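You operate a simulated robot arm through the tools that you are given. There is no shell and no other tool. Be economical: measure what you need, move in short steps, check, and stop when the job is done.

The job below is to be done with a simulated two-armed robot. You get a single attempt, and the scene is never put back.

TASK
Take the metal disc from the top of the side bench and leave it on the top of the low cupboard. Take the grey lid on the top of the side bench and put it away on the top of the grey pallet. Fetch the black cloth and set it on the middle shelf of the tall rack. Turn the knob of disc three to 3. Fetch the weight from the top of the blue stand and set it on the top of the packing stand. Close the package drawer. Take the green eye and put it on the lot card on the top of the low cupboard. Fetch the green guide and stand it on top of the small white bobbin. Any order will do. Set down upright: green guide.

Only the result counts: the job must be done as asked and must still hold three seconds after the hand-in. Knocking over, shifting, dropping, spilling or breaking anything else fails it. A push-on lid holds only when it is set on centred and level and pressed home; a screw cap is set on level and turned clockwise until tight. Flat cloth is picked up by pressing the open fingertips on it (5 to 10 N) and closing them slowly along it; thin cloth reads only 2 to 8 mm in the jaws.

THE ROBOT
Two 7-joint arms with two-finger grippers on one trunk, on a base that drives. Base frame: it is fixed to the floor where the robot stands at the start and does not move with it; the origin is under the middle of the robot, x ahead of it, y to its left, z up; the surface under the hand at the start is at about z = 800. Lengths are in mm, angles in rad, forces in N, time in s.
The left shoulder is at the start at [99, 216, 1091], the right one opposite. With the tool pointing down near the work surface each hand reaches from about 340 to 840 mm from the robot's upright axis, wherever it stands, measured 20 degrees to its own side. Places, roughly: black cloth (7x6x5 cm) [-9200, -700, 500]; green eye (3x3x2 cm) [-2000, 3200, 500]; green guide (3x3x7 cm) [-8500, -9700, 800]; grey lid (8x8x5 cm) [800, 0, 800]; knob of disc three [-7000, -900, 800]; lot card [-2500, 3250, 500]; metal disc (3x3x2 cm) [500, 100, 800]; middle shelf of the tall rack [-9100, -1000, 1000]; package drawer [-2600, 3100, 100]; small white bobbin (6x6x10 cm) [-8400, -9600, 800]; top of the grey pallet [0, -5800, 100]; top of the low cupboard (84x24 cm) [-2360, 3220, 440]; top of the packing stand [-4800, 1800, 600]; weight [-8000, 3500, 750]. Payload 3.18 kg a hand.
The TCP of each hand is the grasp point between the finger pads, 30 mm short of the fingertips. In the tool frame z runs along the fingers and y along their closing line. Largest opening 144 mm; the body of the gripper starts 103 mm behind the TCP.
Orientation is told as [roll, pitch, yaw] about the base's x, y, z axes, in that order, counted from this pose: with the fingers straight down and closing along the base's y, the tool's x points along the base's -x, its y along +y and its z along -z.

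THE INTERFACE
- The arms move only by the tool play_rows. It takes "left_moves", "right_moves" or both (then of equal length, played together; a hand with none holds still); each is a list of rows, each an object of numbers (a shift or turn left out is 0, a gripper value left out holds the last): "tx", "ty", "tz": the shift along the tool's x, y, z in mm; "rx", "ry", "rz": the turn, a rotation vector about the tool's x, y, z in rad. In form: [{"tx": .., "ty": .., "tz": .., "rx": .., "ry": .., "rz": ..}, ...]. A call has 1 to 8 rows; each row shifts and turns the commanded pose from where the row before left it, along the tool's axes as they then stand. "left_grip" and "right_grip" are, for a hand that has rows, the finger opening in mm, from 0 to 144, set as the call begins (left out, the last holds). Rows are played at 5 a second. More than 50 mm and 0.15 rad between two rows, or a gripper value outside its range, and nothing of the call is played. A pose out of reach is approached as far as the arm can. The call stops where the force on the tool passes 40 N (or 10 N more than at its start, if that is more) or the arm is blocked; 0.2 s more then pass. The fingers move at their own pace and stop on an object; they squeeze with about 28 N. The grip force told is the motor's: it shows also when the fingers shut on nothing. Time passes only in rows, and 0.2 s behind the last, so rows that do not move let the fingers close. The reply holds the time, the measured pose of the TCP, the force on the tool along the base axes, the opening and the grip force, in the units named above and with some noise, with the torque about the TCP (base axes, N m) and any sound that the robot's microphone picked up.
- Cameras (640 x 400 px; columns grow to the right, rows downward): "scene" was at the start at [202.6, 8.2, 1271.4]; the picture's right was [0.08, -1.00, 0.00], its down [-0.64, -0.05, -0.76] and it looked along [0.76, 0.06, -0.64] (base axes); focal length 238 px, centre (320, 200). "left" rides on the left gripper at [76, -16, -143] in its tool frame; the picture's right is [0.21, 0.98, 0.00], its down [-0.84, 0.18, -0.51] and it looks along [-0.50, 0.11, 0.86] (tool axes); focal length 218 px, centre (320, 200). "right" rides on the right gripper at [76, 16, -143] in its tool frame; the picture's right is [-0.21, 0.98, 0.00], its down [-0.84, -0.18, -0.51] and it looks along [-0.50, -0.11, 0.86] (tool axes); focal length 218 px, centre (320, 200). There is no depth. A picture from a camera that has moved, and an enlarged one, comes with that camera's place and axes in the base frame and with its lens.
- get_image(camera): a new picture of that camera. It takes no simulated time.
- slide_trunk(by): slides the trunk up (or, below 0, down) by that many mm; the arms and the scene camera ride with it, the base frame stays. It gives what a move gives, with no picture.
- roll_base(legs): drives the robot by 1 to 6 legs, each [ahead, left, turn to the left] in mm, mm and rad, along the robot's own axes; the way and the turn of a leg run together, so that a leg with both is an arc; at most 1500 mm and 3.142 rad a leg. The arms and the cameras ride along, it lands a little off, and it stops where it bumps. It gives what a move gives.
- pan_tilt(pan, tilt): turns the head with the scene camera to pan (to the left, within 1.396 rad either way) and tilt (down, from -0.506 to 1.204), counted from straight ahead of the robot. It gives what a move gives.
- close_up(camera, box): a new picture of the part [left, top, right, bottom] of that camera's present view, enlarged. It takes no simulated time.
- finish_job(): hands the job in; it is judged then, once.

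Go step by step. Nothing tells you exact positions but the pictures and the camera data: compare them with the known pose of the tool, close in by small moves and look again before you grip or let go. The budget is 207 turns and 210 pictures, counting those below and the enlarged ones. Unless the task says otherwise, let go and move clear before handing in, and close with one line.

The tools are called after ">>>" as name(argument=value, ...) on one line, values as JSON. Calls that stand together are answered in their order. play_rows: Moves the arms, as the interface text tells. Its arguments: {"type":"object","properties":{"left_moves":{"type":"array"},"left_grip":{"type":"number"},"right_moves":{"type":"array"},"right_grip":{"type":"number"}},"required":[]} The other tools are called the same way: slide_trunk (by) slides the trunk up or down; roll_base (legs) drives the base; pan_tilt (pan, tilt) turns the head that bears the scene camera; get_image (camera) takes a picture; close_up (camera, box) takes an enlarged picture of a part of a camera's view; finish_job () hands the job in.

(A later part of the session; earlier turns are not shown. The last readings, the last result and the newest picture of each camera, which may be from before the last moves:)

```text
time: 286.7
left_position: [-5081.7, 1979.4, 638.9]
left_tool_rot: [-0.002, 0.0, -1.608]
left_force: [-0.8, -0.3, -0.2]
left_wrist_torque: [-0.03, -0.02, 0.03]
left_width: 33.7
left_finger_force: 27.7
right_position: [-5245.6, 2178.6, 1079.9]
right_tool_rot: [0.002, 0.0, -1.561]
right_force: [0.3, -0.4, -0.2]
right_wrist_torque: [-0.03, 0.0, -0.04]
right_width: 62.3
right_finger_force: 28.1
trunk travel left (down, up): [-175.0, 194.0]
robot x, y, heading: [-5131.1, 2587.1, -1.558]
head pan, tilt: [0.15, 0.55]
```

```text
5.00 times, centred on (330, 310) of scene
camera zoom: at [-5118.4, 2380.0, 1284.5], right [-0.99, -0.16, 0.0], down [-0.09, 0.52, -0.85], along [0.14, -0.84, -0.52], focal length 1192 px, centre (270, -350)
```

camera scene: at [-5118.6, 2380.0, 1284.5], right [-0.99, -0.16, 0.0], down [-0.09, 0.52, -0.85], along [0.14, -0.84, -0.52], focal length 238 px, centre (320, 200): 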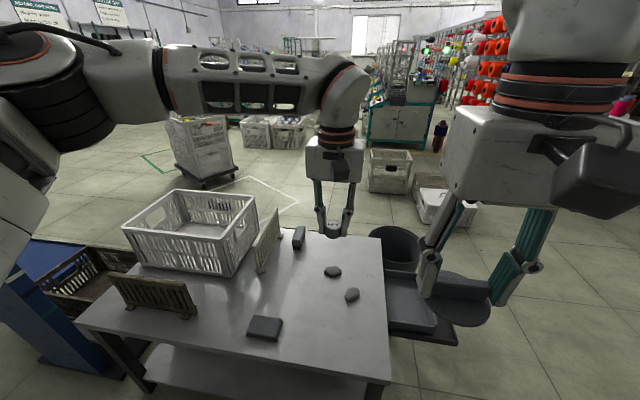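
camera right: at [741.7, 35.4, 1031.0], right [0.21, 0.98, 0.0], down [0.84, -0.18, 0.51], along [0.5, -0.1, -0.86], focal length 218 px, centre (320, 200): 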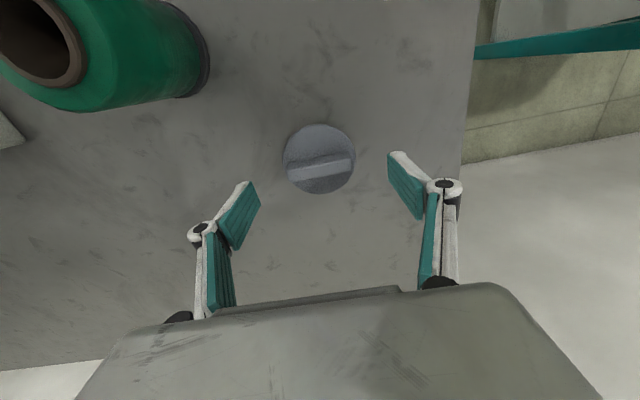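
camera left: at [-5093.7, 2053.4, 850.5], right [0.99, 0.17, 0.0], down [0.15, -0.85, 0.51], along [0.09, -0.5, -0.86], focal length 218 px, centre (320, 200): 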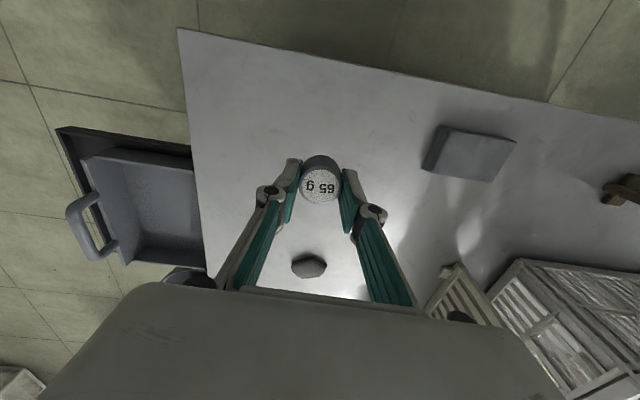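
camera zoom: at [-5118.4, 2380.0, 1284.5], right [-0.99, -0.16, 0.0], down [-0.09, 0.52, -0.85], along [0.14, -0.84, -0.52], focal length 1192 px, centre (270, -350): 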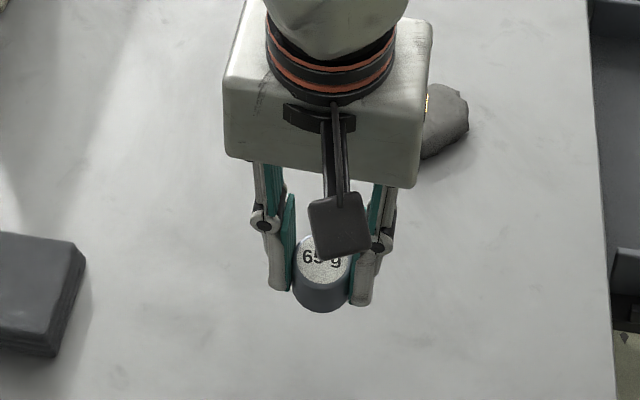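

Still no contact; feeling further down in 3 mm steps.

>>> play_rows(left_moves=[{"tz": 3}, {"tz": 3}, {"tz": 3}, {"tz": 3}, {"tz": 3}, {"tz": 3}, {}])

```text
time: 288.3
left_position: [-5081.9, 1979.3, 622.5]
left_tool_rot: [-0.001, -0.001, -1.606]
left_force: [1.1, -0.6, -1.4]
left_wrist_torque: [0.01, 0.02, 0.0]
left_width: 33.6
left_finger_force: 27.5
right_position: [-5243.0, 2179.1, 1078.7]
right_tool_rot: [0.002, 0.002, -1.559]
right_force: [-1.0, -1.1, 1.0]
right_wrist_torque: [0.01, -0.02, 0.0]
right_width: 62.5
right_finger_force: 27.8
trunk travel left (down, up): [-175.0, 194.0]
robot x, y, heading: [-5134.4, 2583.9, -1.559]
head pan, tilt: [0.15, 0.55]
```

>>> play_rows(left_moves=[{"tz": 3}, {"tz": 3}, {"tz": 3}, {"tz": 3}, {"tz": 3}, {"tz": 3}, {"tz": 3}, {}])

>>> close_up(camera="scene", box=[270, 270, 390, 350])

```text
time: 290.1
left_position: [-5081.3, 1978.6, 600.4]
left_tool_rot: [0.0, -0.002, -1.608]
left_force: [0.4, -0.1, -1.5]
left_wrist_torque: [0.0, -0.01, 0.04]
left_width: 33.5
left_finger_force: 28.3
right_position: [-5243.5, 2178.2, 1079.8]
right_tool_rot: [0.002, 0.001, -1.56]
right_force: [-0.1, 0.3, 0.4]
right_wrist_torque: [-0.01, -0.05, 0.02]
right_width: 62.5
right_finger_force: 28.2
trunk travel left (down, up): [-175.0, 194.0]
robot x, y, heading: [-5133.4, 2587.7, -1.562]
head pan, tilt: [0.15, 0.55]
```

```text
5.00 times, centred on (330, 310) of scene
camera zoom: at [-5118.4, 2380.0, 1284.5], right [-0.99, -0.16, 0.0], down [-0.09, 0.52, -0.85], along [0.14, -0.84, -0.52], focal length 1192 px, centre (270, -350)
```

zoom: 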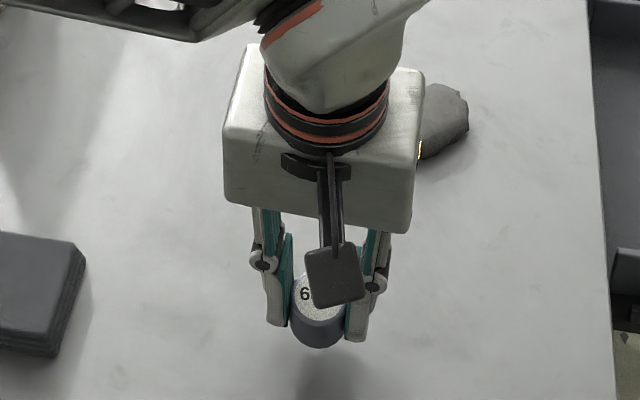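

The shadow is closing in; continuing down gently.

>>> play_rows(left_moves=[{"tz": 3}, {"tz": 3}, {"tz": 3}, {"tz": 3}, {"tz": 3}, {"tz": 2}, {"tz": 2}, {}])

>>> close_up(camera="scene", box=[270, 280, 390, 360])

```text
time: 291.9
left_position: [-5080.2, 1978.7, 583.9]
left_tool_rot: [-0.002, -0.005, -1.609]
left_force: [4.0, -1.2, 13.4]
left_wrist_torque: [0.09, -0.2, -0.02]
left_width: 33.5
left_finger_force: 28.2
right_position: [-5244.8, 2179.9, 1081.8]
right_tool_rot: [0.001, -0.001, -1.561]
right_force: [-0.1, -0.6, -0.5]
right_wrist_torque: [0.01, 0.0, 0.0]
right_width: 62.7
right_finger_force: 28.3
trunk travel left (down, up): [-175.0, 194.0]
robot x, y, heading: [-5135.1, 2585.8, -1.557]
head pan, tilt: [0.15, 0.55]
```

```text
5.00 times, centred on (330, 320) of scene
camera zoom: at [-5118.2, 2381.3, 1285.0], right [-0.99, -0.16, 0.0], down [-0.09, 0.51, -0.85], along [0.14, -0.84, -0.52], focal length 1192 px, centre (270, -400)
```

zoom: 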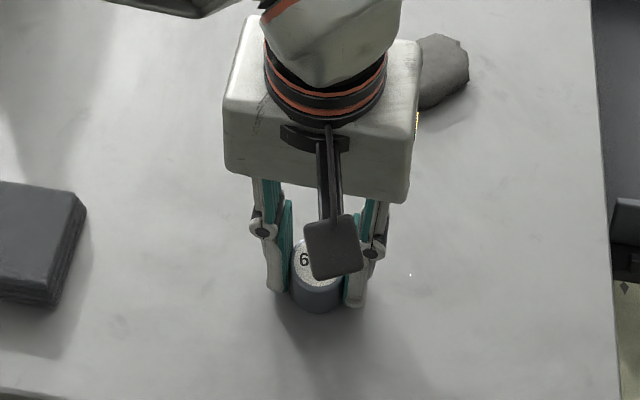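

Contact at 13 N. Releasing and lifting clear.

>>> play_rows(left_moves=[{"tz": -2}, {}, {}, {"tz": -20}, {"tz": -45}, {"tz": -45}, {"tz": -45}, {"tz": -45}], left_grip=70)

>>> play_rows(left_moves=[{"tz": -45}, {"tz": -45}, {"tz": -45}, {"tz": -45}, {"tz": -20}])

>>> get_image(camera="left")

```text
time: 293.7
left_position: [-5078.6, 1978.7, 783.7]
left_tool_rot: [0.0, -0.003, -1.608]
left_force: [-0.3, -0.3, -0.7]
left_wrist_torque: [-0.01, 0.0, 0.05]
left_width: 70.0
left_finger_force: 0.0
right_position: [-5244.8, 2178.6, 1080.9]
right_tool_rot: [0.002, 0.001, -1.561]
right_force: [0.2, -0.1, -0.8]
right_wrist_torque: [-0.03, -0.02, 0.02]
right_width: 62.8
right_finger_force: 28.4
trunk travel left (down, up): [-175.0, 194.0]
robot x, y, heading: [-5136.0, 2587.8, -1.551]
head pan, tilt: [0.15, 0.55]
```

```text
time: 294.9
left_position: [-5081.9, 1976.9, 988.9]
left_tool_rot: [-0.002, 0.0, -1.609]
left_force: [0.6, -0.8, -0.5]
left_wrist_torque: [0.01, -0.03, -0.03]
left_width: 70.0
left_finger_force: 0.0
right_position: [-5245.5, 2178.8, 1078.6]
right_tool_rot: [0.002, 0.002, -1.561]
right_force: [0.0, 0.4, -0.1]
right_wrist_torque: [0.02, -0.02, -0.03]
right_width: 62.6
right_finger_force: 27.7
trunk travel left (down, up): [-175.0, 194.0]
robot x, y, heading: [-5135.2, 2578.8, -1.556]
head pan, tilt: [0.15, 0.55]
```

```text
99 pictures are left
camera left: at [-5094.2, 2055.3, 1130.6], right [0.99, 0.17, 0.0], down [0.15, -0.85, 0.51], along [0.09, -0.5, -0.86], focal length 218 px, centre (320, 200)
```

left: 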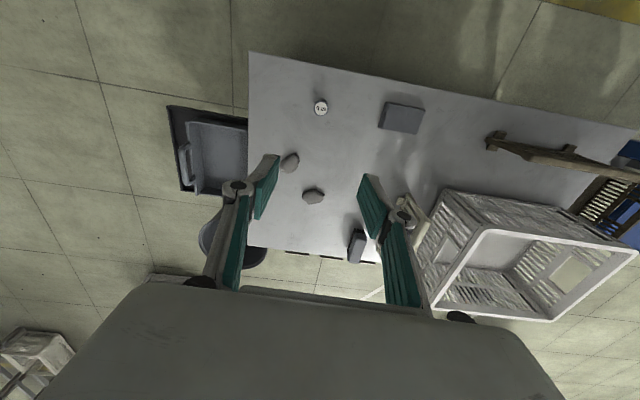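

The weight is placed on the packing stand. Next is the knob near [-7000, -900]; I'll move west and look south for a way through.

>>> roll_base(legs=[[0, -950, 0]])

>>> pan_tilt(pan=-0.4, tilt=0.3)

>>> get_image(camera="scene")

```text
time: 303.7
left_position: [-6032.2, 1950.1, 987.8]
left_tool_rot: [-0.001, -0.002, -1.579]
left_force: [-0.5, 0.1, -0.1]
left_wrist_torque: [0.01, 0.02, -0.02]
left_width: 69.8
left_finger_force: 0.0
right_position: [-6201.5, 2145.6, 1079.7]
right_tool_rot: [0.001, 0.002, -1.529]
right_force: [1.0, -0.5, 0.1]
right_wrist_torque: [0.03, 0.01, 0.01]
right_width: 62.4
right_finger_force: 28.2
trunk travel left (down, up): [-175.0, 194.0]
robot x, y, heading: [-6104.4, 2554.4, -1.526]
head pan, tilt: [0.15, 0.55]
```

```text
time: 304.7
left_position: [-6032.9, 1951.1, 986.2]
left_tool_rot: [-0.001, -0.002, -1.579]
left_force: [-0.4, 0.3, 0.6]
left_wrist_torque: [0.02, 0.0, 0.0]
left_width: 70.2
left_finger_force: 0.1
right_position: [-6201.9, 2146.6, 1079.8]
right_tool_rot: [0.001, 0.002, -1.53]
right_force: [-0.3, 0.7, -0.7]
right_wrist_torque: [-0.02, -0.03, -0.01]
right_width: 62.8
right_finger_force: 27.4
trunk travel left (down, up): [-175.0, 194.0]
robot x, y, heading: [-6105.0, 2553.1, -1.528]
head pan, tilt: [-0.4, 0.3]
```

```text
98 pictures are left
camera scene: at [-6130.9, 2352.0, 1307.4], right [-0.94, 0.35, 0.0], down [0.1, 0.28, -0.96], along [-0.33, -0.9, -0.3], focal length 238 px, centre (320, 200)
```

scene: 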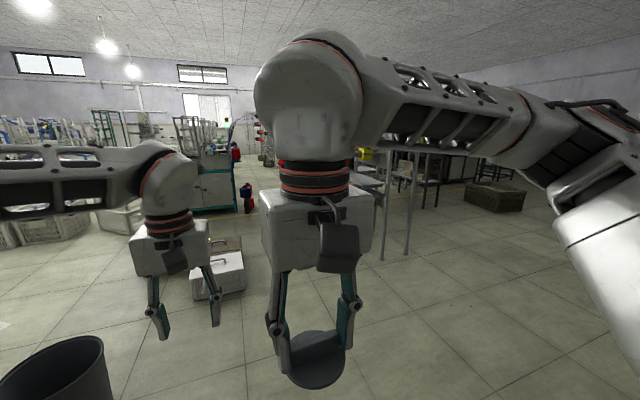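

The lid hand blocks the view. I'll shift right and drive a bit south, then look again.

>>> roll_base(legs=[[0, -550, -0.043], [1100, 0, 0]])

>>> pan_tilt(pan=0.25, tilt=0.35)

>>> get_image(camera="scene")

>>> pan_tilt(pan=-0.05, tilt=0.35)

>>> get_image(camera="scene")

```text
time: 315.1
left_position: [-6600.0, 846.3, 987.8]
left_tool_rot: [-0.002, -0.002, -1.625]
left_force: [0.0, -0.3, -0.4]
left_wrist_torque: [0.04, 0.03, 0.0]
left_width: 70.1
left_finger_force: 0.0
right_position: [-6759.8, 1050.5, 1080.0]
right_tool_rot: [0.002, 0.001, -1.576]
right_force: [-0.7, 0.2, 0.5]
right_wrist_torque: [-0.01, 0.03, 0.02]
right_width: 62.7
right_finger_force: 27.8
trunk travel left (down, up): [-175.0, 194.0]
robot x, y, heading: [-6643.2, 1452.0, -1.572]
head pan, tilt: [-0.4, 0.3]
```

```text
time: 316.2
left_position: [-6601.5, 846.2, 988.1]
left_tool_rot: [-0.002, -0.001, -1.623]
left_force: [0.4, -0.1, -0.2]
left_wrist_torque: [0.01, -0.02, -0.01]
left_width: 70.4
left_finger_force: 0.1
right_position: [-6760.6, 1049.0, 1080.9]
right_tool_rot: [0.001, 0.002, -1.576]
right_force: [0.5, -0.2, -1.0]
right_wrist_torque: [-0.03, 0.0, 0.03]
right_width: 62.5
right_finger_force: 28.2
trunk travel left (down, up): [-175.0, 194.0]
robot x, y, heading: [-6645.2, 1454.0, -1.565]
head pan, tilt: [0.25, 0.351]
```

```text
97 pictures are left
camera scene: at [-6622.0, 1247.8, 1302.8], right [-0.97, -0.25, 0.0], down [-0.08, 0.33, -0.94], along [0.23, -0.91, -0.34], focal length 238 px, centre (320, 200)
```

scene: 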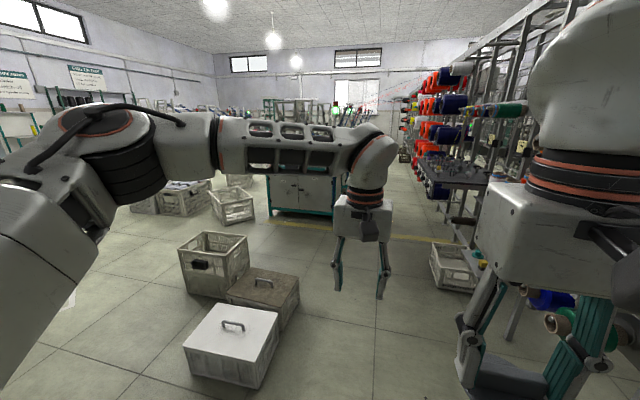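

```text
time: 317.0
left_position: [-6601.2, 845.8, 987.2]
left_tool_rot: [-0.003, -0.002, -1.622]
left_force: [-0.3, -0.2, -0.6]
left_wrist_torque: [-0.01, -0.01, 0.02]
left_width: 69.9
left_finger_force: 0.1
right_position: [-6760.7, 1049.9, 1080.8]
right_tool_rot: [0.001, 0.001, -1.577]
right_force: [0.5, 0.3, -0.4]
right_wrist_torque: [-0.03, 0.01, 0.01]
right_width: 62.5
right_finger_force: 27.6
trunk travel left (down, up): [-175.0, 194.0]
robot x, y, heading: [-6644.3, 1454.0, -1.577]
head pan, tilt: [-0.051, 0.351]
```

```text
96 pictures are left
camera scene: at [-6649.6, 1245.0, 1302.8], right [-1.0, 0.05, 0.0], down [0.02, 0.34, -0.94], along [-0.05, -0.94, -0.34], focal length 238 px, centre (320, 200)
```

scene: 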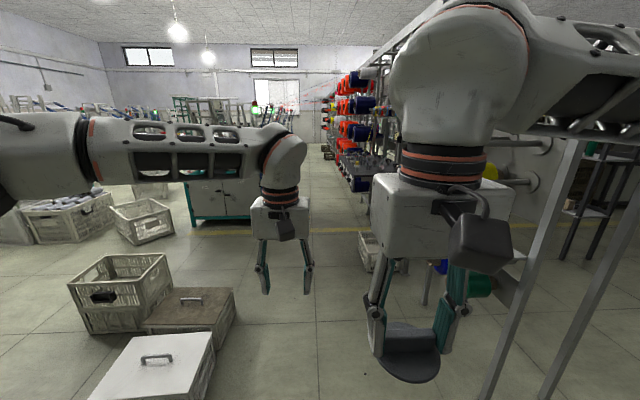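

The creel row with its device tray stands along x≈-7000 facing the aisle. I'll drive down the aisle at x≈-6600 past the white boxes and then turn west to face the tray.

>>> roll_base(legs=[[1100, 25, 0.006], [1100, 0, 0]])

>>> pan_tilt(pan=-0.9, tilt=0.45)

>>> get_image(camera="scene")

```text
time: 327.6
left_position: [-6599.2, -1309.5, 987.0]
left_tool_rot: [-0.002, -0.001, -1.629]
left_force: [0.3, -0.5, -0.7]
left_wrist_torque: [0.04, 0.02, 0.01]
left_width: 70.1
left_finger_force: 0.1
right_position: [-6757.7, -1105.7, 1079.5]
right_tool_rot: [0.002, 0.0, -1.58]
right_force: [-0.2, -1.0, -0.9]
right_wrist_torque: [0.01, -0.01, 0.0]
right_width: 62.5
right_finger_force: 27.5
trunk travel left (down, up): [-175.0, 194.0]
robot x, y, heading: [-6642.9, -695.6, -1.573]
head pan, tilt: [-0.051, 0.351]
```

```text
time: 328.8
left_position: [-6598.5, -1309.1, 987.2]
left_tool_rot: [-0.003, -0.001, -1.629]
left_force: [-0.7, -0.7, 0.4]
left_wrist_torque: [0.01, 0.03, 0.05]
left_width: 69.8
left_finger_force: 0.1
right_position: [-6757.5, -1105.0, 1080.3]
right_tool_rot: [0.003, 0.002, -1.579]
right_force: [-0.3, -0.4, 0.9]
right_wrist_torque: [-0.03, 0.02, 0.05]
right_width: 62.6
right_finger_force: 27.7
trunk travel left (down, up): [-175.0, 194.0]
robot x, y, heading: [-6642.0, -700.4, -1.577]
head pan, tilt: [-0.901, 0.45]
```

```text
95 pictures are left
camera scene: at [-6712.8, -874.0, 1293.5], right [-0.62, 0.79, 0.0], down [0.34, 0.27, -0.9], along [-0.71, -0.56, -0.44], focal length 238 px, centre (320, 200)
```

scene: 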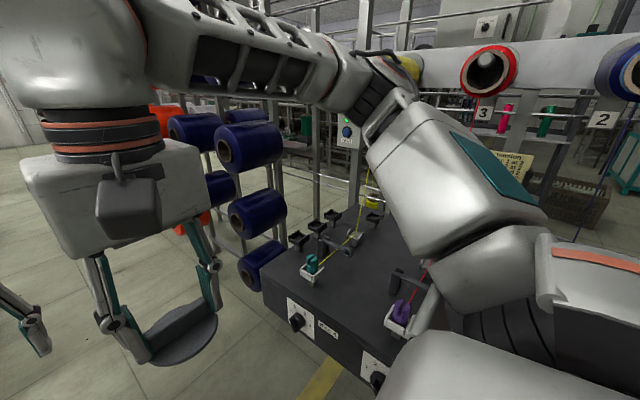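

I can see device boxes with dial knobs on their front faces, and hanging plates "3" and "2". The knob for disc three should be near [-6980, -953, 800]. I'll shift east, pull the left hand back and turn west to face it.

>>> play_rows(left_moves=[{"tx": 45, "tz": -20}, {"tx": 45, "tz": -20}, {"tx": 45, "tz": -20}, {"tx": 45, "tz": -20}])

>>> roll_base(legs=[[0, 330, 0], [0, 0, -1.565]])

>>> pan_tilt(pan=0.15, tilt=0.6)

>>> get_image(camera="scene")

```text
time: 329.8
left_position: [-6589.4, -1130.8, 1070.7]
left_tool_rot: [0.001, -0.002, -1.629]
left_force: [0.4, 0.0, -0.3]
left_wrist_torque: [-0.04, -0.03, -0.05]
left_width: 69.9
left_finger_force: 0.1
right_position: [-6757.6, -1104.1, 1081.1]
right_tool_rot: [0.001, -0.001, -1.58]
right_force: [0.6, 0.1, -0.3]
right_wrist_torque: [-0.03, -0.03, 0.0]
right_width: 62.6
right_finger_force: 28.4
trunk travel left (down, up): [-175.0, 194.0]
robot x, y, heading: [-6641.9, -702.1, -1.577]
head pan, tilt: [-0.901, 0.45]
```

```text
time: 337.2
left_position: [-6742.1, -743.8, 1070.1]
left_tool_rot: [-0.003, -0.001, 3.06]
left_force: [0.6, 0.5, 0.1]
left_wrist_torque: [0.01, -0.05, 0.01]
left_width: 70.3
left_finger_force: 0.0
right_position: [-6710.6, -576.2, 1079.8]
right_tool_rot: [0.003, 0.0, 3.108]
right_force: [0.6, 0.3, 0.8]
right_wrist_torque: [-0.02, 0.01, -0.01]
right_width: 62.7
right_finger_force: 28.5
trunk travel left (down, up): [-175.0, 194.0]
robot x, y, heading: [-6310.9, -702.8, 3.111]
head pan, tilt: [-0.901, 0.45]
```

```text
time: 338.5
left_position: [-6741.3, -742.4, 1070.8]
left_tool_rot: [-0.001, -0.003, 3.061]
left_force: [1.0, 0.1, 0.3]
left_wrist_torque: [0.01, 0.01, -0.02]
left_width: 70.1
left_finger_force: 0.0
right_position: [-6710.6, -575.2, 1080.4]
right_tool_rot: [0.002, 0.001, 3.106]
right_force: [-0.1, -0.2, 0.2]
right_wrist_torque: [0.01, -0.06, 0.01]
right_width: 62.5
right_finger_force: 28.3
trunk travel left (down, up): [-175.0, 194.0]
robot x, y, heading: [-6308.4, -704.2, 3.115]
head pan, tilt: [0.15, 0.6]
```

```text
94 pictures are left
camera scene: at [-6515.3, -708.8, 1280.0], right [-0.12, 0.99, 0.0], down [0.56, 0.07, -0.83], along [-0.82, -0.1, -0.56], focal length 238 px, centre (320, 200)
```

scene: 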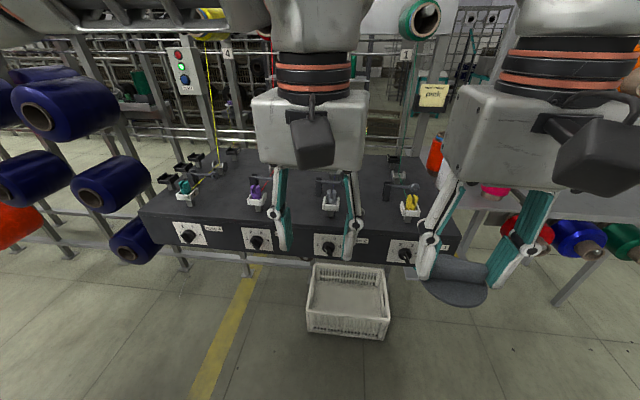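

>>> close_up(camera="scene", box=[160, 160, 300, 270])

>>> close_up(camera="scene", box=[235, 220, 285, 260])

```text
3.64 times, centred on (230, 215) of scene
camera zoom: at [-6515.3, -708.8, 1280.0], right [-0.12, 0.99, 0.0], down [0.56, 0.07, -0.83], along [-0.82, -0.1, -0.56], focal length 867 px, centre (647, 146)
```

zoom: 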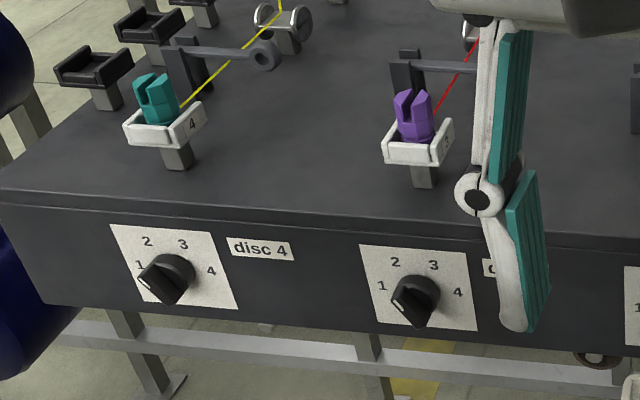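

```text
10.00 times, centred on (260, 240) of scene
camera zoom: at [-6515.3, -708.8, 1280.0], right [-0.12, 0.99, 0.0], down [0.56, 0.07, -0.83], along [-0.82, -0.1, -0.56], focal length 2383 px, centre (920, -200)
```

zoom: 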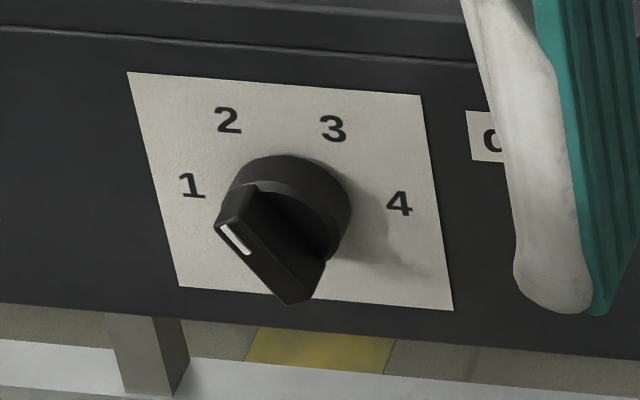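

>>> close_up(camera="scene", box=[300, 225, 440, 275])

>>> close_up(camera="scene", box=[165, 210, 225, 255])

```text
4.57 times, centred on (370, 250) of scene
camera zoom: at [-6515.3, -708.8, 1280.0], right [-0.12, 0.99, 0.0], down [0.56, 0.07, -0.83], along [-0.82, -0.1, -0.56], focal length 1090 px, centre (91, -29)
```

zoom: 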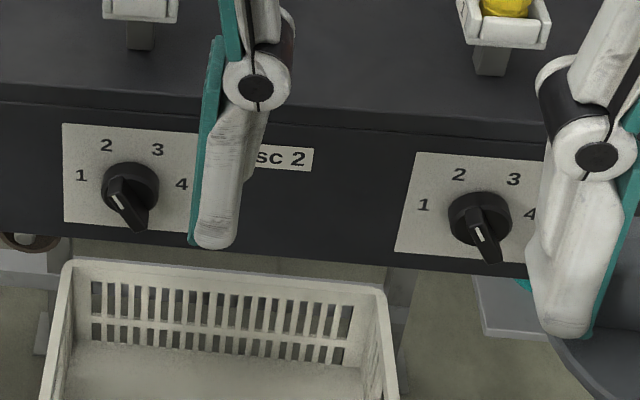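

```text
8.89 times, centred on (195, 232) of scene
camera zoom: at [-6515.3, -708.8, 1280.0], right [-0.12, 0.99, 0.0], down [0.56, 0.07, -0.83], along [-0.82, -0.1, -0.56], focal length 2118 px, centre (1431, -89)
```

zoom: 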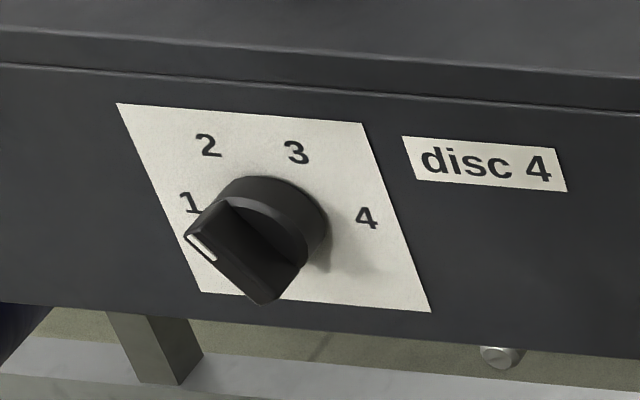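

All four knobs point to "2" (mark up-left, −30°); the second from left is disc 3 and must go 60° clockwise to +30°. I'll bring the left hand nearer to measure it with the hand camera.

>>> roll_base(legs=[[110, 225, 0.026]])

>>> play_rows(left_moves=[{"tz": 45}, {"tz": 45}, {"tz": 30}, {}], left_grip=0)

>>> get_image(camera="left")

>>> get_image(camera="scene")

```text
time: 341.0
left_position: [-6854.2, -972.0, 1069.7]
left_tool_rot: [-0.003, 0.0, 3.085]
left_force: [0.4, 0.1, 0.3]
left_wrist_torque: [-0.04, -0.02, -0.01]
left_width: 69.9
left_finger_force: 0.1
right_position: [-6827.8, -804.7, 1081.0]
right_tool_rot: [0.003, 0.001, 3.131]
right_force: [1.1, 0.1, -0.1]
right_wrist_torque: [0.04, 0.0, 0.02]
right_width: 62.2
right_finger_force: 27.6
trunk travel left (down, up): [-175.0, 194.0]
robot x, y, heading: [-6421.1, -922.2, 3.139]
head pan, tilt: [0.15, 0.6]
```

```text
time: 342.0
left_position: [-6852.6, -969.5, 951.7]
left_tool_rot: [-0.002, -0.003, 3.083]
left_force: [0.4, 0.1, 0.1]
left_wrist_torque: [-0.01, 0.01, -0.01]
left_width: 0.2
left_finger_force: 27.7
right_position: [-6827.4, -804.3, 1080.9]
right_tool_rot: [0.001, 0.002, 3.132]
right_force: [0.6, 0.0, 0.4]
right_wrist_torque: [-0.01, 0.03, -0.01]
right_width: 62.6
right_finger_force: 27.6
trunk travel left (down, up): [-175.0, 194.0]
robot x, y, heading: [-6421.2, -922.8, 3.137]
head pan, tilt: [0.15, 0.6]
```

```text
89 pictures are left
camera left: at [-6775.1, -958.0, 1093.7], right [0.15, -0.99, 0.0], down [-0.85, -0.13, 0.51], along [-0.5, -0.08, -0.86], focal length 218 px, centre (320, 200)
```

left: 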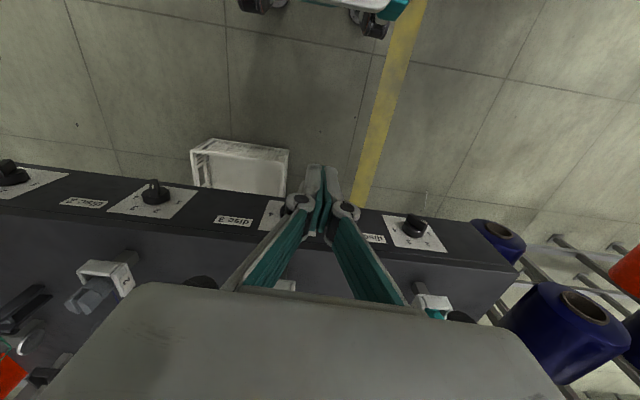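

```text
88 pictures are left
camera scene: at [-6628.1, -932.9, 1280.2], right [-0.14, 0.99, 0.0], down [0.56, 0.08, -0.83], along [-0.82, -0.12, -0.56], focal length 238 px, centre (320, 200)
```

scene: 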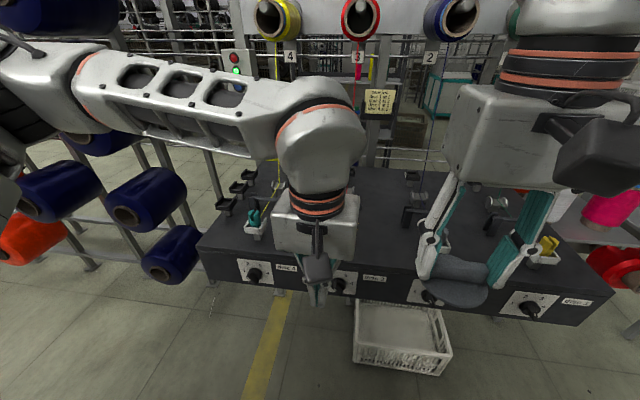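

I'll shift the hand a little south so both cameras can see the disc 3 knob for triangulation.

>>> play_rows(left_moves=[{"ty": 45}, {"ty": 25}, {}])

>>> close_up(camera="left", box=[180, 150, 320, 270])

>>> close_up(camera="scene", box=[290, 230, 410, 320])

```text
time: 342.8
left_position: [-6857.8, -1038.6, 950.8]
left_tool_rot: [-0.002, -0.001, 3.084]
left_force: [-0.5, -1.2, -0.6]
left_wrist_torque: [0.0, -0.02, 0.0]
left_width: 0.1
left_finger_force: 28.1
right_position: [-6826.9, -803.6, 1079.4]
right_tool_rot: [0.001, 0.002, 3.131]
right_force: [0.7, 0.2, 0.8]
right_wrist_torque: [-0.01, -0.02, 0.01]
right_width: 62.5
right_finger_force: 27.9
trunk travel left (down, up): [-175.0, 194.0]
robot x, y, heading: [-6422.3, -923.0, 3.135]
head pan, tilt: [0.15, 0.6]
```

```text
3.33 times, centred on (250, 210) of left
camera zoom: at [-6779.0, -1026.7, 1093.6], right [0.15, -0.99, 0.0], down [-0.85, -0.13, 0.51], along [-0.5, -0.08, -0.86], focal length 728 px, centre (553, 167)
```

zoom: 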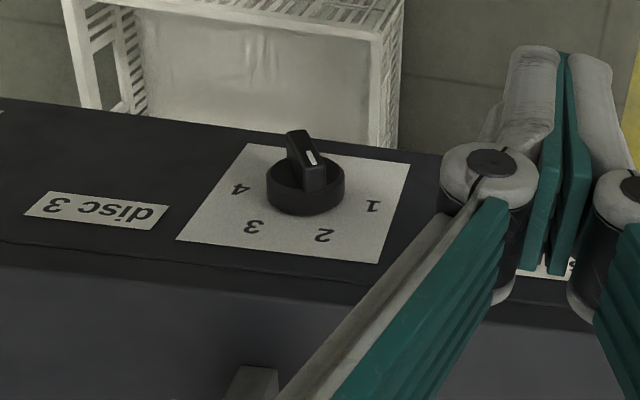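

```text
4.44 times, centred on (350, 275) of scene
camera zoom: at [-6628.6, -932.8, 1280.0], right [-0.14, 0.99, 0.0], down [0.56, 0.08, -0.83], along [-0.82, -0.12, -0.56], focal length 1059 px, centre (187, -133)
```

zoom: 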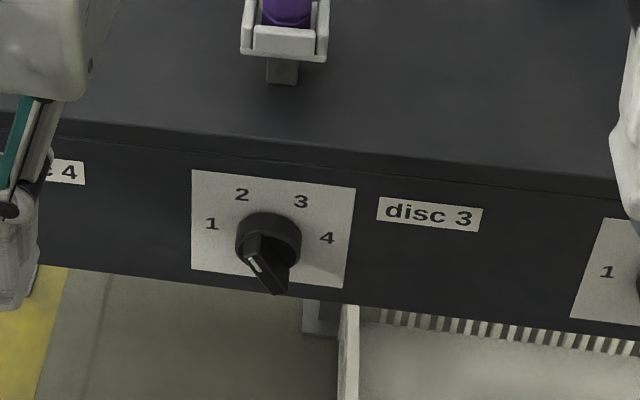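

Disc 3's axis is at about [-6980, -941, 810] on the vertical face. I'll tilt the closed left hand 0.39 rad and bring its tip just left of the pointer blade.

>>> play_rows(left_moves=[{"ry": -0.13, "rz": -0.019}, {"ry": -0.13, "rz": -0.019}, {"ry": -0.13, "rz": -0.019}, {"tz": 33, "tx": 14}, {"tz": 33, "tx": 14}, {"tz": 33, "tx": 14}, {}])

>>> play_rows(left_moves=[{"ty": -30}, {"ty": -26}, {"tz": 12, "tx": -30}, {}])

>>> close_up(camera="left", box=[200, 100, 400, 250])

>>> close_up(camera="scene", box=[270, 240, 390, 330])

```text
time: 344.4
left_position: [-6856.2, -1039.1, 843.6]
left_tool_rot: [-0.013, -0.393, -3.138]
left_force: [0.3, 0.3, -0.3]
left_wrist_torque: [-0.02, 0.01, 0.01]
left_width: 0.0
left_finger_force: 27.7
right_position: [-6825.8, -804.0, 1079.7]
right_tool_rot: [0.0, 0.0, 3.129]
right_force: [0.4, -0.6, -0.5]
right_wrist_torque: [-0.01, 0.01, 0.0]
right_width: 62.7
right_finger_force: 28.2
trunk travel left (down, up): [-175.0, 194.0]
robot x, y, heading: [-6420.8, -920.9, 3.14]
head pan, tilt: [0.15, 0.6]
```

```text
time: 345.4
left_position: [-6890.4, -984.5, 842.4]
left_tool_rot: [-0.014, -0.392, -3.138]
left_force: [0.5, -0.9, 0.8]
left_wrist_torque: [0.04, 0.0, 0.01]
left_width: 0.1
left_finger_force: 27.9
right_position: [-6827.3, -804.2, 1080.5]
right_tool_rot: [0.002, 0.0, 3.13]
right_force: [0.2, -0.2, 0.4]
right_wrist_torque: [0.03, 0.01, -0.03]
right_width: 62.7
right_finger_force: 27.9
trunk travel left (down, up): [-175.0, 194.0]
robot x, y, heading: [-6424.6, -924.2, 3.139]
head pan, tilt: [0.15, 0.6]
```

```text
2.67 times, centred on (300, 175) of left
camera zoom: at [-6764.5, -968.4, 944.4], right [0.19, -0.98, -0.09], down [-0.59, -0.19, 0.79], along [-0.79, -0.1, -0.61], focal length 582 px, centre (373, 267)
```

zoom: 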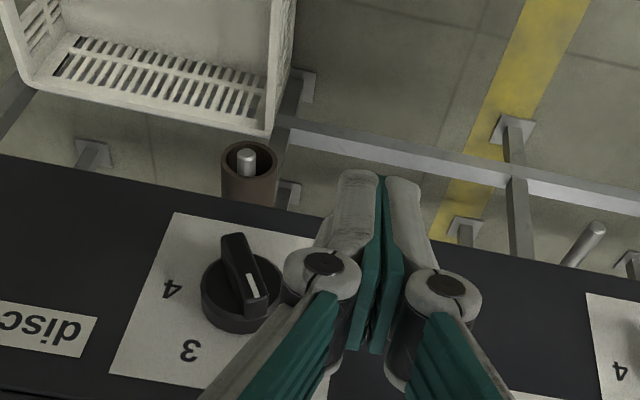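

```text
4.44 times, centred on (330, 285) of scene
camera zoom: at [-6628.2, -932.6, 1280.1], right [-0.14, 0.99, 0.0], down [0.56, 0.08, -0.83], along [-0.82, -0.12, -0.56], focal length 1059 px, centre (276, -178)
```

zoom: 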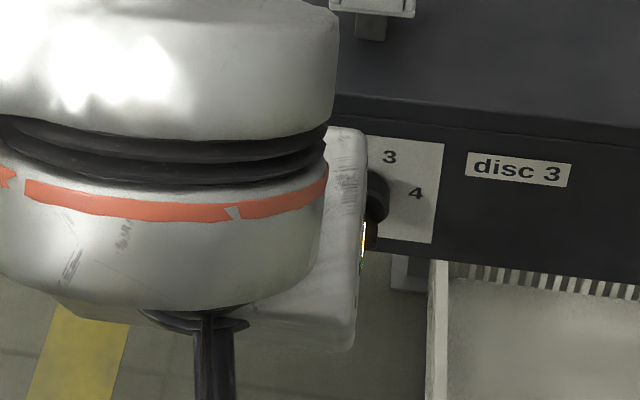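

The tip is to the south of the pointer with ~18 mm gap. Advancing 50 mm to the face.

>>> play_rows(left_moves=[{"tz": 8.5, "tx": -23.5}, {"tz": 8.5, "tx": -23.5}, {}])

>>> close_up(camera="left", box=[200, 80, 400, 230])

```text
time: 346.2
left_position: [-6941.3, -984.8, 843.5]
left_tool_rot: [-0.015, -0.393, -3.138]
left_force: [0.7, 0.4, -0.3]
left_wrist_torque: [0.02, 0.02, 0.0]
left_width: 0.0
left_finger_force: 28.0
right_position: [-6827.7, -804.5, 1080.3]
right_tool_rot: [0.001, 0.0, 3.131]
right_force: [-0.3, 0.2, 0.8]
right_wrist_torque: [-0.01, 0.01, 0.01]
right_width: 62.9
right_finger_force: 28.2
trunk travel left (down, up): [-175.0, 194.0]
robot x, y, heading: [-6422.5, -920.3, 3.135]
head pan, tilt: [0.15, 0.6]
```

```text
2.67 times, centred on (300, 155) of left
camera zoom: at [-6814.6, -969.9, 947.3], right [0.19, -0.98, -0.09], down [-0.59, -0.19, 0.79], along [-0.79, -0.1, -0.61], focal length 582 px, centre (373, 320)
```

zoom: 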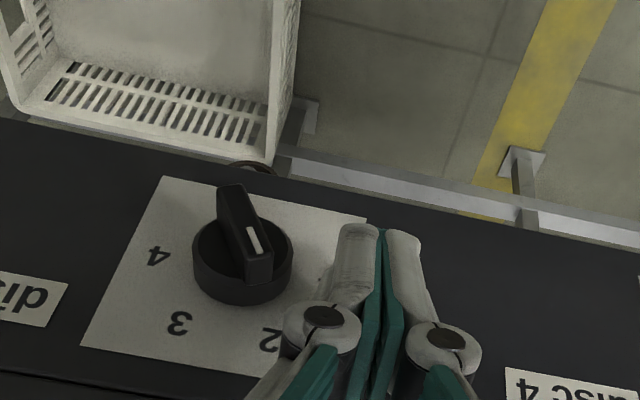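

Good view. Pushing toward +y: 20 mm first.

>>> play_rows(left_moves=[{"ty": -8}, {"ty": -8}, {"ty": -6}, {"ty": -4}, {}])

>>> close_up(camera="left", box=[200, 80, 400, 230])

```text
time: 347.4
left_position: [-6938.4, -957.6, 845.2]
left_tool_rot: [-0.014, -0.391, -3.139]
left_force: [-0.1, -0.4, 0.8]
left_wrist_torque: [0.01, 0.01, -0.02]
left_width: 0.0
left_finger_force: 27.7
right_position: [-6826.0, -806.0, 1080.4]
right_tool_rot: [0.001, 0.002, 3.13]
right_force: [-0.1, -0.1, 0.3]
right_wrist_torque: [0.06, 0.0, 0.03]
right_width: 62.4
right_finger_force: 28.2
trunk travel left (down, up): [-175.0, 194.0]
robot x, y, heading: [-6420.9, -920.3, 3.138]
head pan, tilt: [0.15, 0.6]
```

```text
2.67 times, centred on (300, 155) of left
camera zoom: at [-6812.4, -942.9, 948.7], right [0.19, -0.98, -0.09], down [-0.59, -0.19, 0.79], along [-0.79, -0.1, -0.61], focal length 582 px, centre (373, 320)
```

zoom: 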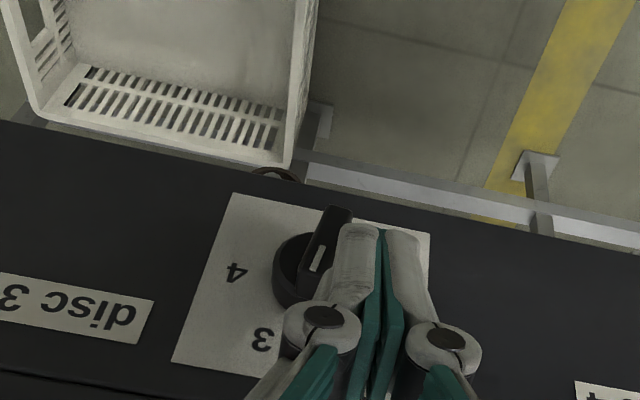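

The pointer has swung to about +10°. I'll raise the tip slightly for better leverage and push a few more mm.

>>> play_rows(left_moves=[{"ty": 2}, {"tz": -5.5, "tx": -2.3}, {"ty": -3}, {"ty": -2}, {"ty": -1}, {}])

>>> close_up(camera="left", box=[250, 110, 370, 230])

```text
time: 348.8
left_position: [-6940.4, -956.3, 852.2]
left_tool_rot: [-0.014, -0.391, -3.138]
left_force: [0.7, 0.1, -0.5]
left_wrist_torque: [0.0, -0.03, -0.02]
left_width: 0.0
left_finger_force: 28.0
right_position: [-6826.1, -804.6, 1079.6]
right_tool_rot: [0.001, 0.0, 3.131]
right_force: [0.2, 0.5, -0.1]
right_wrist_torque: [0.01, 0.04, 0.0]
right_width: 62.5
right_finger_force: 27.5
trunk travel left (down, up): [-175.0, 194.0]
robot x, y, heading: [-6421.2, -921.7, 3.133]
head pan, tilt: [0.15, 0.6]
```

```text
3.33 times, centred on (310, 170) of left
camera zoom: at [-6814.0, -939.8, 954.3], right [0.19, -0.98, -0.09], down [-0.59, -0.19, 0.79], along [-0.79, -0.1, -0.61], focal length 728 px, centre (353, 300)
```

zoom: 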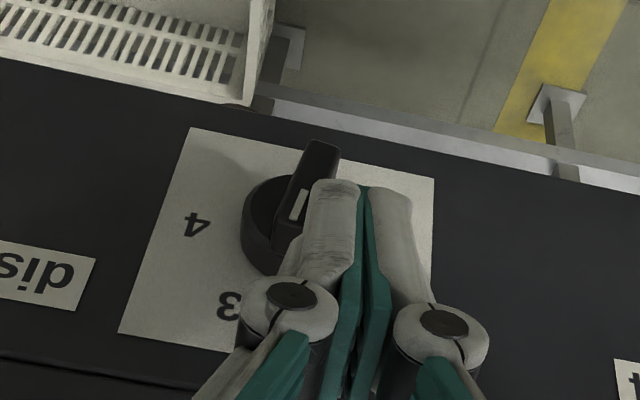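

Continuing the push in small steps.

>>> play_rows(left_moves=[{"ty": -2}, {"ty": -2}, {"ty": -1}, {}])

>>> close_up(camera="left", box=[250, 110, 370, 230])

```text
time: 349.8
left_position: [-6939.0, -949.3, 851.4]
left_tool_rot: [-0.015, -0.388, -3.138]
left_force: [0.2, 0.0, -0.2]
left_wrist_torque: [-0.01, 0.0, 0.03]
left_width: 0.0
left_finger_force: 27.8
right_position: [-6826.7, -804.6, 1080.6]
right_tool_rot: [0.0, 0.001, 3.132]
right_force: [-0.1, -0.1, -0.3]
right_wrist_torque: [-0.02, -0.01, 0.0]
right_width: 62.6
right_finger_force: 28.0
trunk travel left (down, up): [-175.0, 194.0]
robot x, y, heading: [-6422.2, -922.4, 3.136]
head pan, tilt: [0.15, 0.6]
```

```text
3.33 times, centred on (310, 170) of left
camera zoom: at [-6813.3, -934.4, 953.9], right [0.19, -0.98, -0.09], down [-0.59, -0.19, 0.79], along [-0.79, -0.1, -0.61], focal length 728 px, centre (353, 300)
```

zoom: 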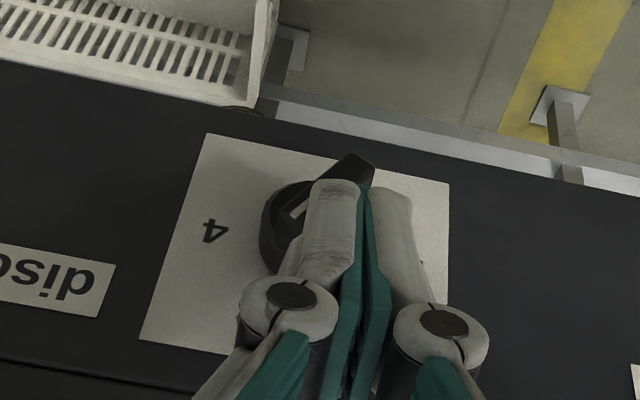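

Backing off a bit to read the pointer.

>>> play_rows(left_moves=[{"ty": 20}, {"tz": -12, "tx": 30, "ty": 15}, {}])

>>> close_up(camera="left", box=[200, 110, 340, 230])

```text
time: 350.6
left_position: [-6907.2, -982.4, 849.5]
left_tool_rot: [-0.013, -0.392, -3.139]
left_force: [0.0, 0.1, 0.2]
left_wrist_torque: [0.0, -0.01, 0.0]
left_width: 0.1
left_finger_force: 28.2
right_position: [-6828.1, -804.5, 1079.3]
right_tool_rot: [0.002, 0.002, 3.133]
right_force: [-0.9, 0.9, -1.1]
right_wrist_torque: [0.0, 0.02, 0.01]
right_width: 62.7
right_finger_force: 27.8
trunk travel left (down, up): [-175.0, 194.0]
robot x, y, heading: [-6425.9, -922.9, 3.14]
head pan, tilt: [0.15, 0.6]
```

```text
3.33 times, centred on (270, 170) of left
camera zoom: at [-6780.4, -967.9, 952.7], right [0.19, -0.98, -0.09], down [-0.59, -0.19, 0.79], along [-0.79, -0.1, -0.61], focal length 728 px, centre (487, 300)
```

zoom: 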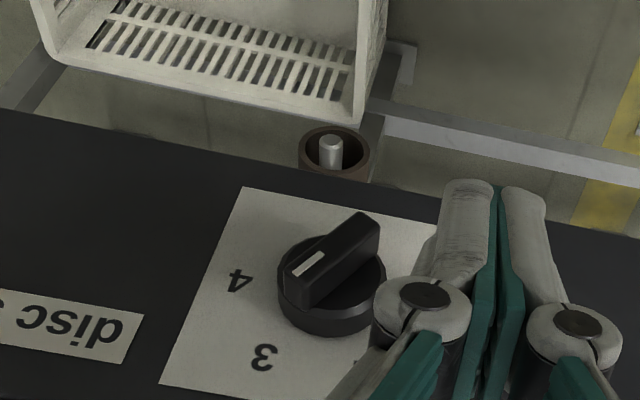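

The pointer reads ≈31°, right at "3". Now I'll withdraw, make the left hand vertical and head back north then west toward the cloth.

>>> play_rows(left_moves=[{"tx": 45}, {"tx": 45, "tz": -20}, {"tz": -45, "ry": 0.1}, {"tz": -45, "ry": 0.1}, {"tz": -40, "ry": 0.1}, {"tz": -30, "ry": 0.09}])

>>> roll_base(legs=[[-250, 0, 0], [0, -1100, 0], [0, -1200, 0]])

>>> pan_tilt(pan=0.15, tilt=0.3)

>>> get_image(camera="scene")

```text
time: 352.0
left_position: [-6773.2, -986.3, 993.3]
left_tool_rot: [-0.012, -0.001, 3.135]
left_force: [0.5, -0.4, 0.9]
left_wrist_torque: [-0.01, -0.01, 0.01]
left_width: 0.3
left_finger_force: 28.0
right_position: [-6827.1, -804.7, 1079.7]
right_tool_rot: [0.002, 0.001, 3.131]
right_force: [0.0, 0.4, 0.4]
right_wrist_torque: [-0.01, 0.01, -0.02]
right_width: 62.4
right_finger_force: 27.5
trunk travel left (down, up): [-175.0, 194.0]
robot x, y, heading: [-6424.2, -926.2, 3.133]
head pan, tilt: [0.15, 0.6]
```

```text
time: 359.0
left_position: [-6524.0, -405.6, 991.8]
left_tool_rot: [-0.011, -0.003, -3.129]
left_force: [0.4, 2.2, 0.2]
left_wrist_torque: [-0.08, 0.0, 0.03]
left_width: 0.0
left_finger_force: 28.0
right_position: [-6580.8, -224.5, 1080.1]
right_tool_rot: [0.005, 0.003, -3.14]
right_force: [-0.2, -0.5, 0.1]
right_wrist_torque: [-0.04, -0.01, 0.0]
right_width: 62.7
right_finger_force: 28.0
trunk travel left (down, up): [-175.0, 194.0]
robot x, y, heading: [-6179.6, -337.6, -3.13]
head pan, tilt: [0.15, 0.6]
stopped in leg 2: the robot was blocked; the commanded pose is now the measured one
```

```text
time: 359.8
left_position: [-6525.2, -407.4, 992.3]
left_tool_rot: [-0.015, -0.001, -3.125]
left_force: [0.4, 0.8, 0.3]
left_wrist_torque: [0.01, 0.0, -0.04]
left_width: 0.0
left_finger_force: 27.9
right_position: [-6581.8, -226.7, 1080.4]
right_tool_rot: [-0.001, 0.001, -3.137]
right_force: [-0.1, 0.2, 1.1]
right_wrist_torque: [-0.01, 0.0, 0.03]
right_width: 62.2
right_finger_force: 28.2
trunk travel left (down, up): [-175.0, 194.0]
robot x, y, heading: [-6181.0, -336.7, -3.137]
head pan, tilt: [0.15, 0.3]
```

```text
78 pictures are left
camera scene: at [-6385.2, -352.0, 1307.4], right [-0.16, 0.99, 0.0], down [0.29, 0.05, -0.96], along [-0.94, -0.15, -0.3], focal length 238 px, centre (320, 200)
```

scene: 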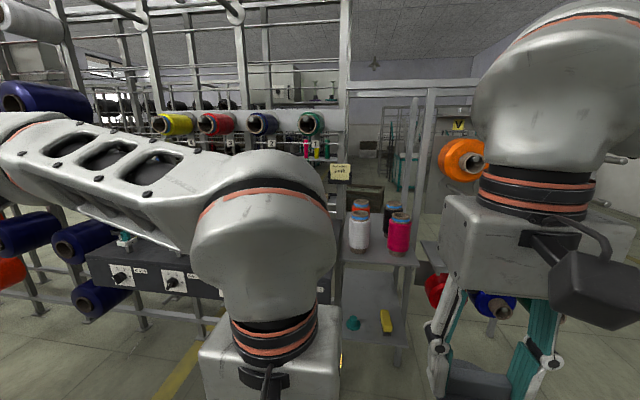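

I bumped something at the right (probably the boxes by the aisle). I'll ease back and use the x≈-6620 lane as on the way in.

>>> roll_base(legs=[[0, 120, 0], [450, 0, 0]])

>>> pan_tilt(pan=-1.2, tilt=0.6)

>>> get_image(camera="scene")

```text
time: 363.8
left_position: [-6968.4, -531.3, 992.9]
left_tool_rot: [-0.015, -0.001, -3.13]
left_force: [-0.6, -0.4, -0.2]
left_wrist_torque: [-0.01, 0.0, -0.01]
left_width: 0.0
left_finger_force: 28.0
right_position: [-7022.3, -348.7, 1079.6]
right_tool_rot: [0.001, 0.003, -3.142]
right_force: [-0.5, 0.0, -0.8]
right_wrist_torque: [0.01, -0.01, -0.02]
right_width: 62.5
right_finger_force: 28.1
trunk travel left (down, up): [-175.0, 194.0]
robot x, y, heading: [-6618.4, -462.2, -3.135]
head pan, tilt: [0.15, 0.3]
```

```text
time: 365.3
left_position: [-6968.6, -530.5, 992.7]
left_tool_rot: [-0.013, -0.001, -3.132]
left_force: [0.0, 0.2, 0.5]
left_wrist_torque: [-0.04, -0.01, 0.0]
left_width: 0.3
left_finger_force: 28.2
right_position: [-7022.8, -348.7, 1080.7]
right_tool_rot: [0.0, 0.0, -3.141]
right_force: [0.5, 0.1, 0.4]
right_wrist_torque: [0.01, 0.02, 0.01]
right_width: 62.4
right_finger_force: 28.2
trunk travel left (down, up): [-175.0, 194.0]
robot x, y, heading: [-6617.1, -462.3, -3.138]
head pan, tilt: [-1.201, 0.6]
```

```text
77 pictures are left
camera scene: at [-6768.1, -378.8, 1280.0], right [0.93, 0.37, 0.0], down [0.21, -0.53, -0.83], along [-0.3, 0.77, -0.56], focal length 238 px, centre (320, 200)
```

scene: 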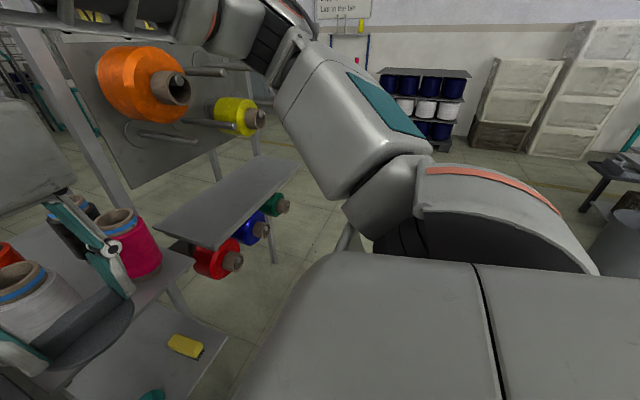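

The hands are over a spool table; I'll back off slightly, turn north, and drive up the lane.

>>> roll_base(legs=[[-90, 0, 0], [0, 0, -1.572], [1000, 0, 0], [1100, 0, 0]])

>>> pan_tilt(pan=1.1, tilt=0.25)

>>> get_image(camera="scene")

```text
time: 380.4
left_position: [-6666.0, 2040.3, 992.0]
left_tool_rot: [-0.014, -0.003, 1.614]
left_force: [1.2, -0.1, -0.9]
left_wrist_torque: [-0.01, 0.0, 0.03]
left_width: 0.2
left_finger_force: 28.1
right_position: [-6486.2, 2100.8, 1079.3]
right_tool_rot: [0.003, 0.0, 1.606]
right_force: [0.2, -0.2, -0.9]
right_wrist_torque: [0.0, -0.02, -0.05]
right_width: 62.7
right_finger_force: 27.7
trunk travel left (down, up): [-175.0, 194.0]
robot x, y, heading: [-6584.0, 1691.2, 1.611]
head pan, tilt: [-1.201, 0.6]
```

```text
time: 382.6
left_position: [-6665.4, 2040.5, 991.8]
left_tool_rot: [-0.013, -0.003, 1.612]
left_force: [0.6, -0.8, -0.1]
left_wrist_torque: [-0.02, -0.03, -0.01]
left_width: 0.0
left_finger_force: 27.6
right_position: [-6486.0, 2101.4, 1079.9]
right_tool_rot: [0.002, 0.0, 1.606]
right_force: [0.3, 0.2, -0.2]
right_wrist_torque: [0.02, -0.01, 0.0]
right_width: 62.7
right_finger_force: 27.4
trunk travel left (down, up): [-175.0, 194.0]
robot x, y, heading: [-6583.2, 1693.2, 1.608]
head pan, tilt: [1.1, 0.25]
```

```text
76 pictures are left
camera scene: at [-6674.9, 1851.9, 1312.2], right [0.42, 0.91, 0.0], down [0.22, -0.1, -0.97], along [-0.88, 0.41, -0.25], focal length 238 px, centre (320, 200)
```

scene: 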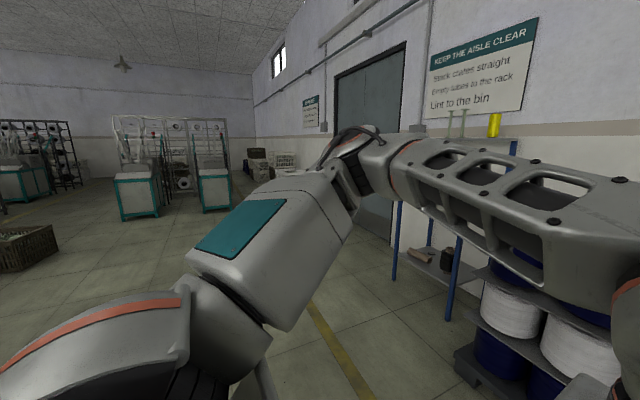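

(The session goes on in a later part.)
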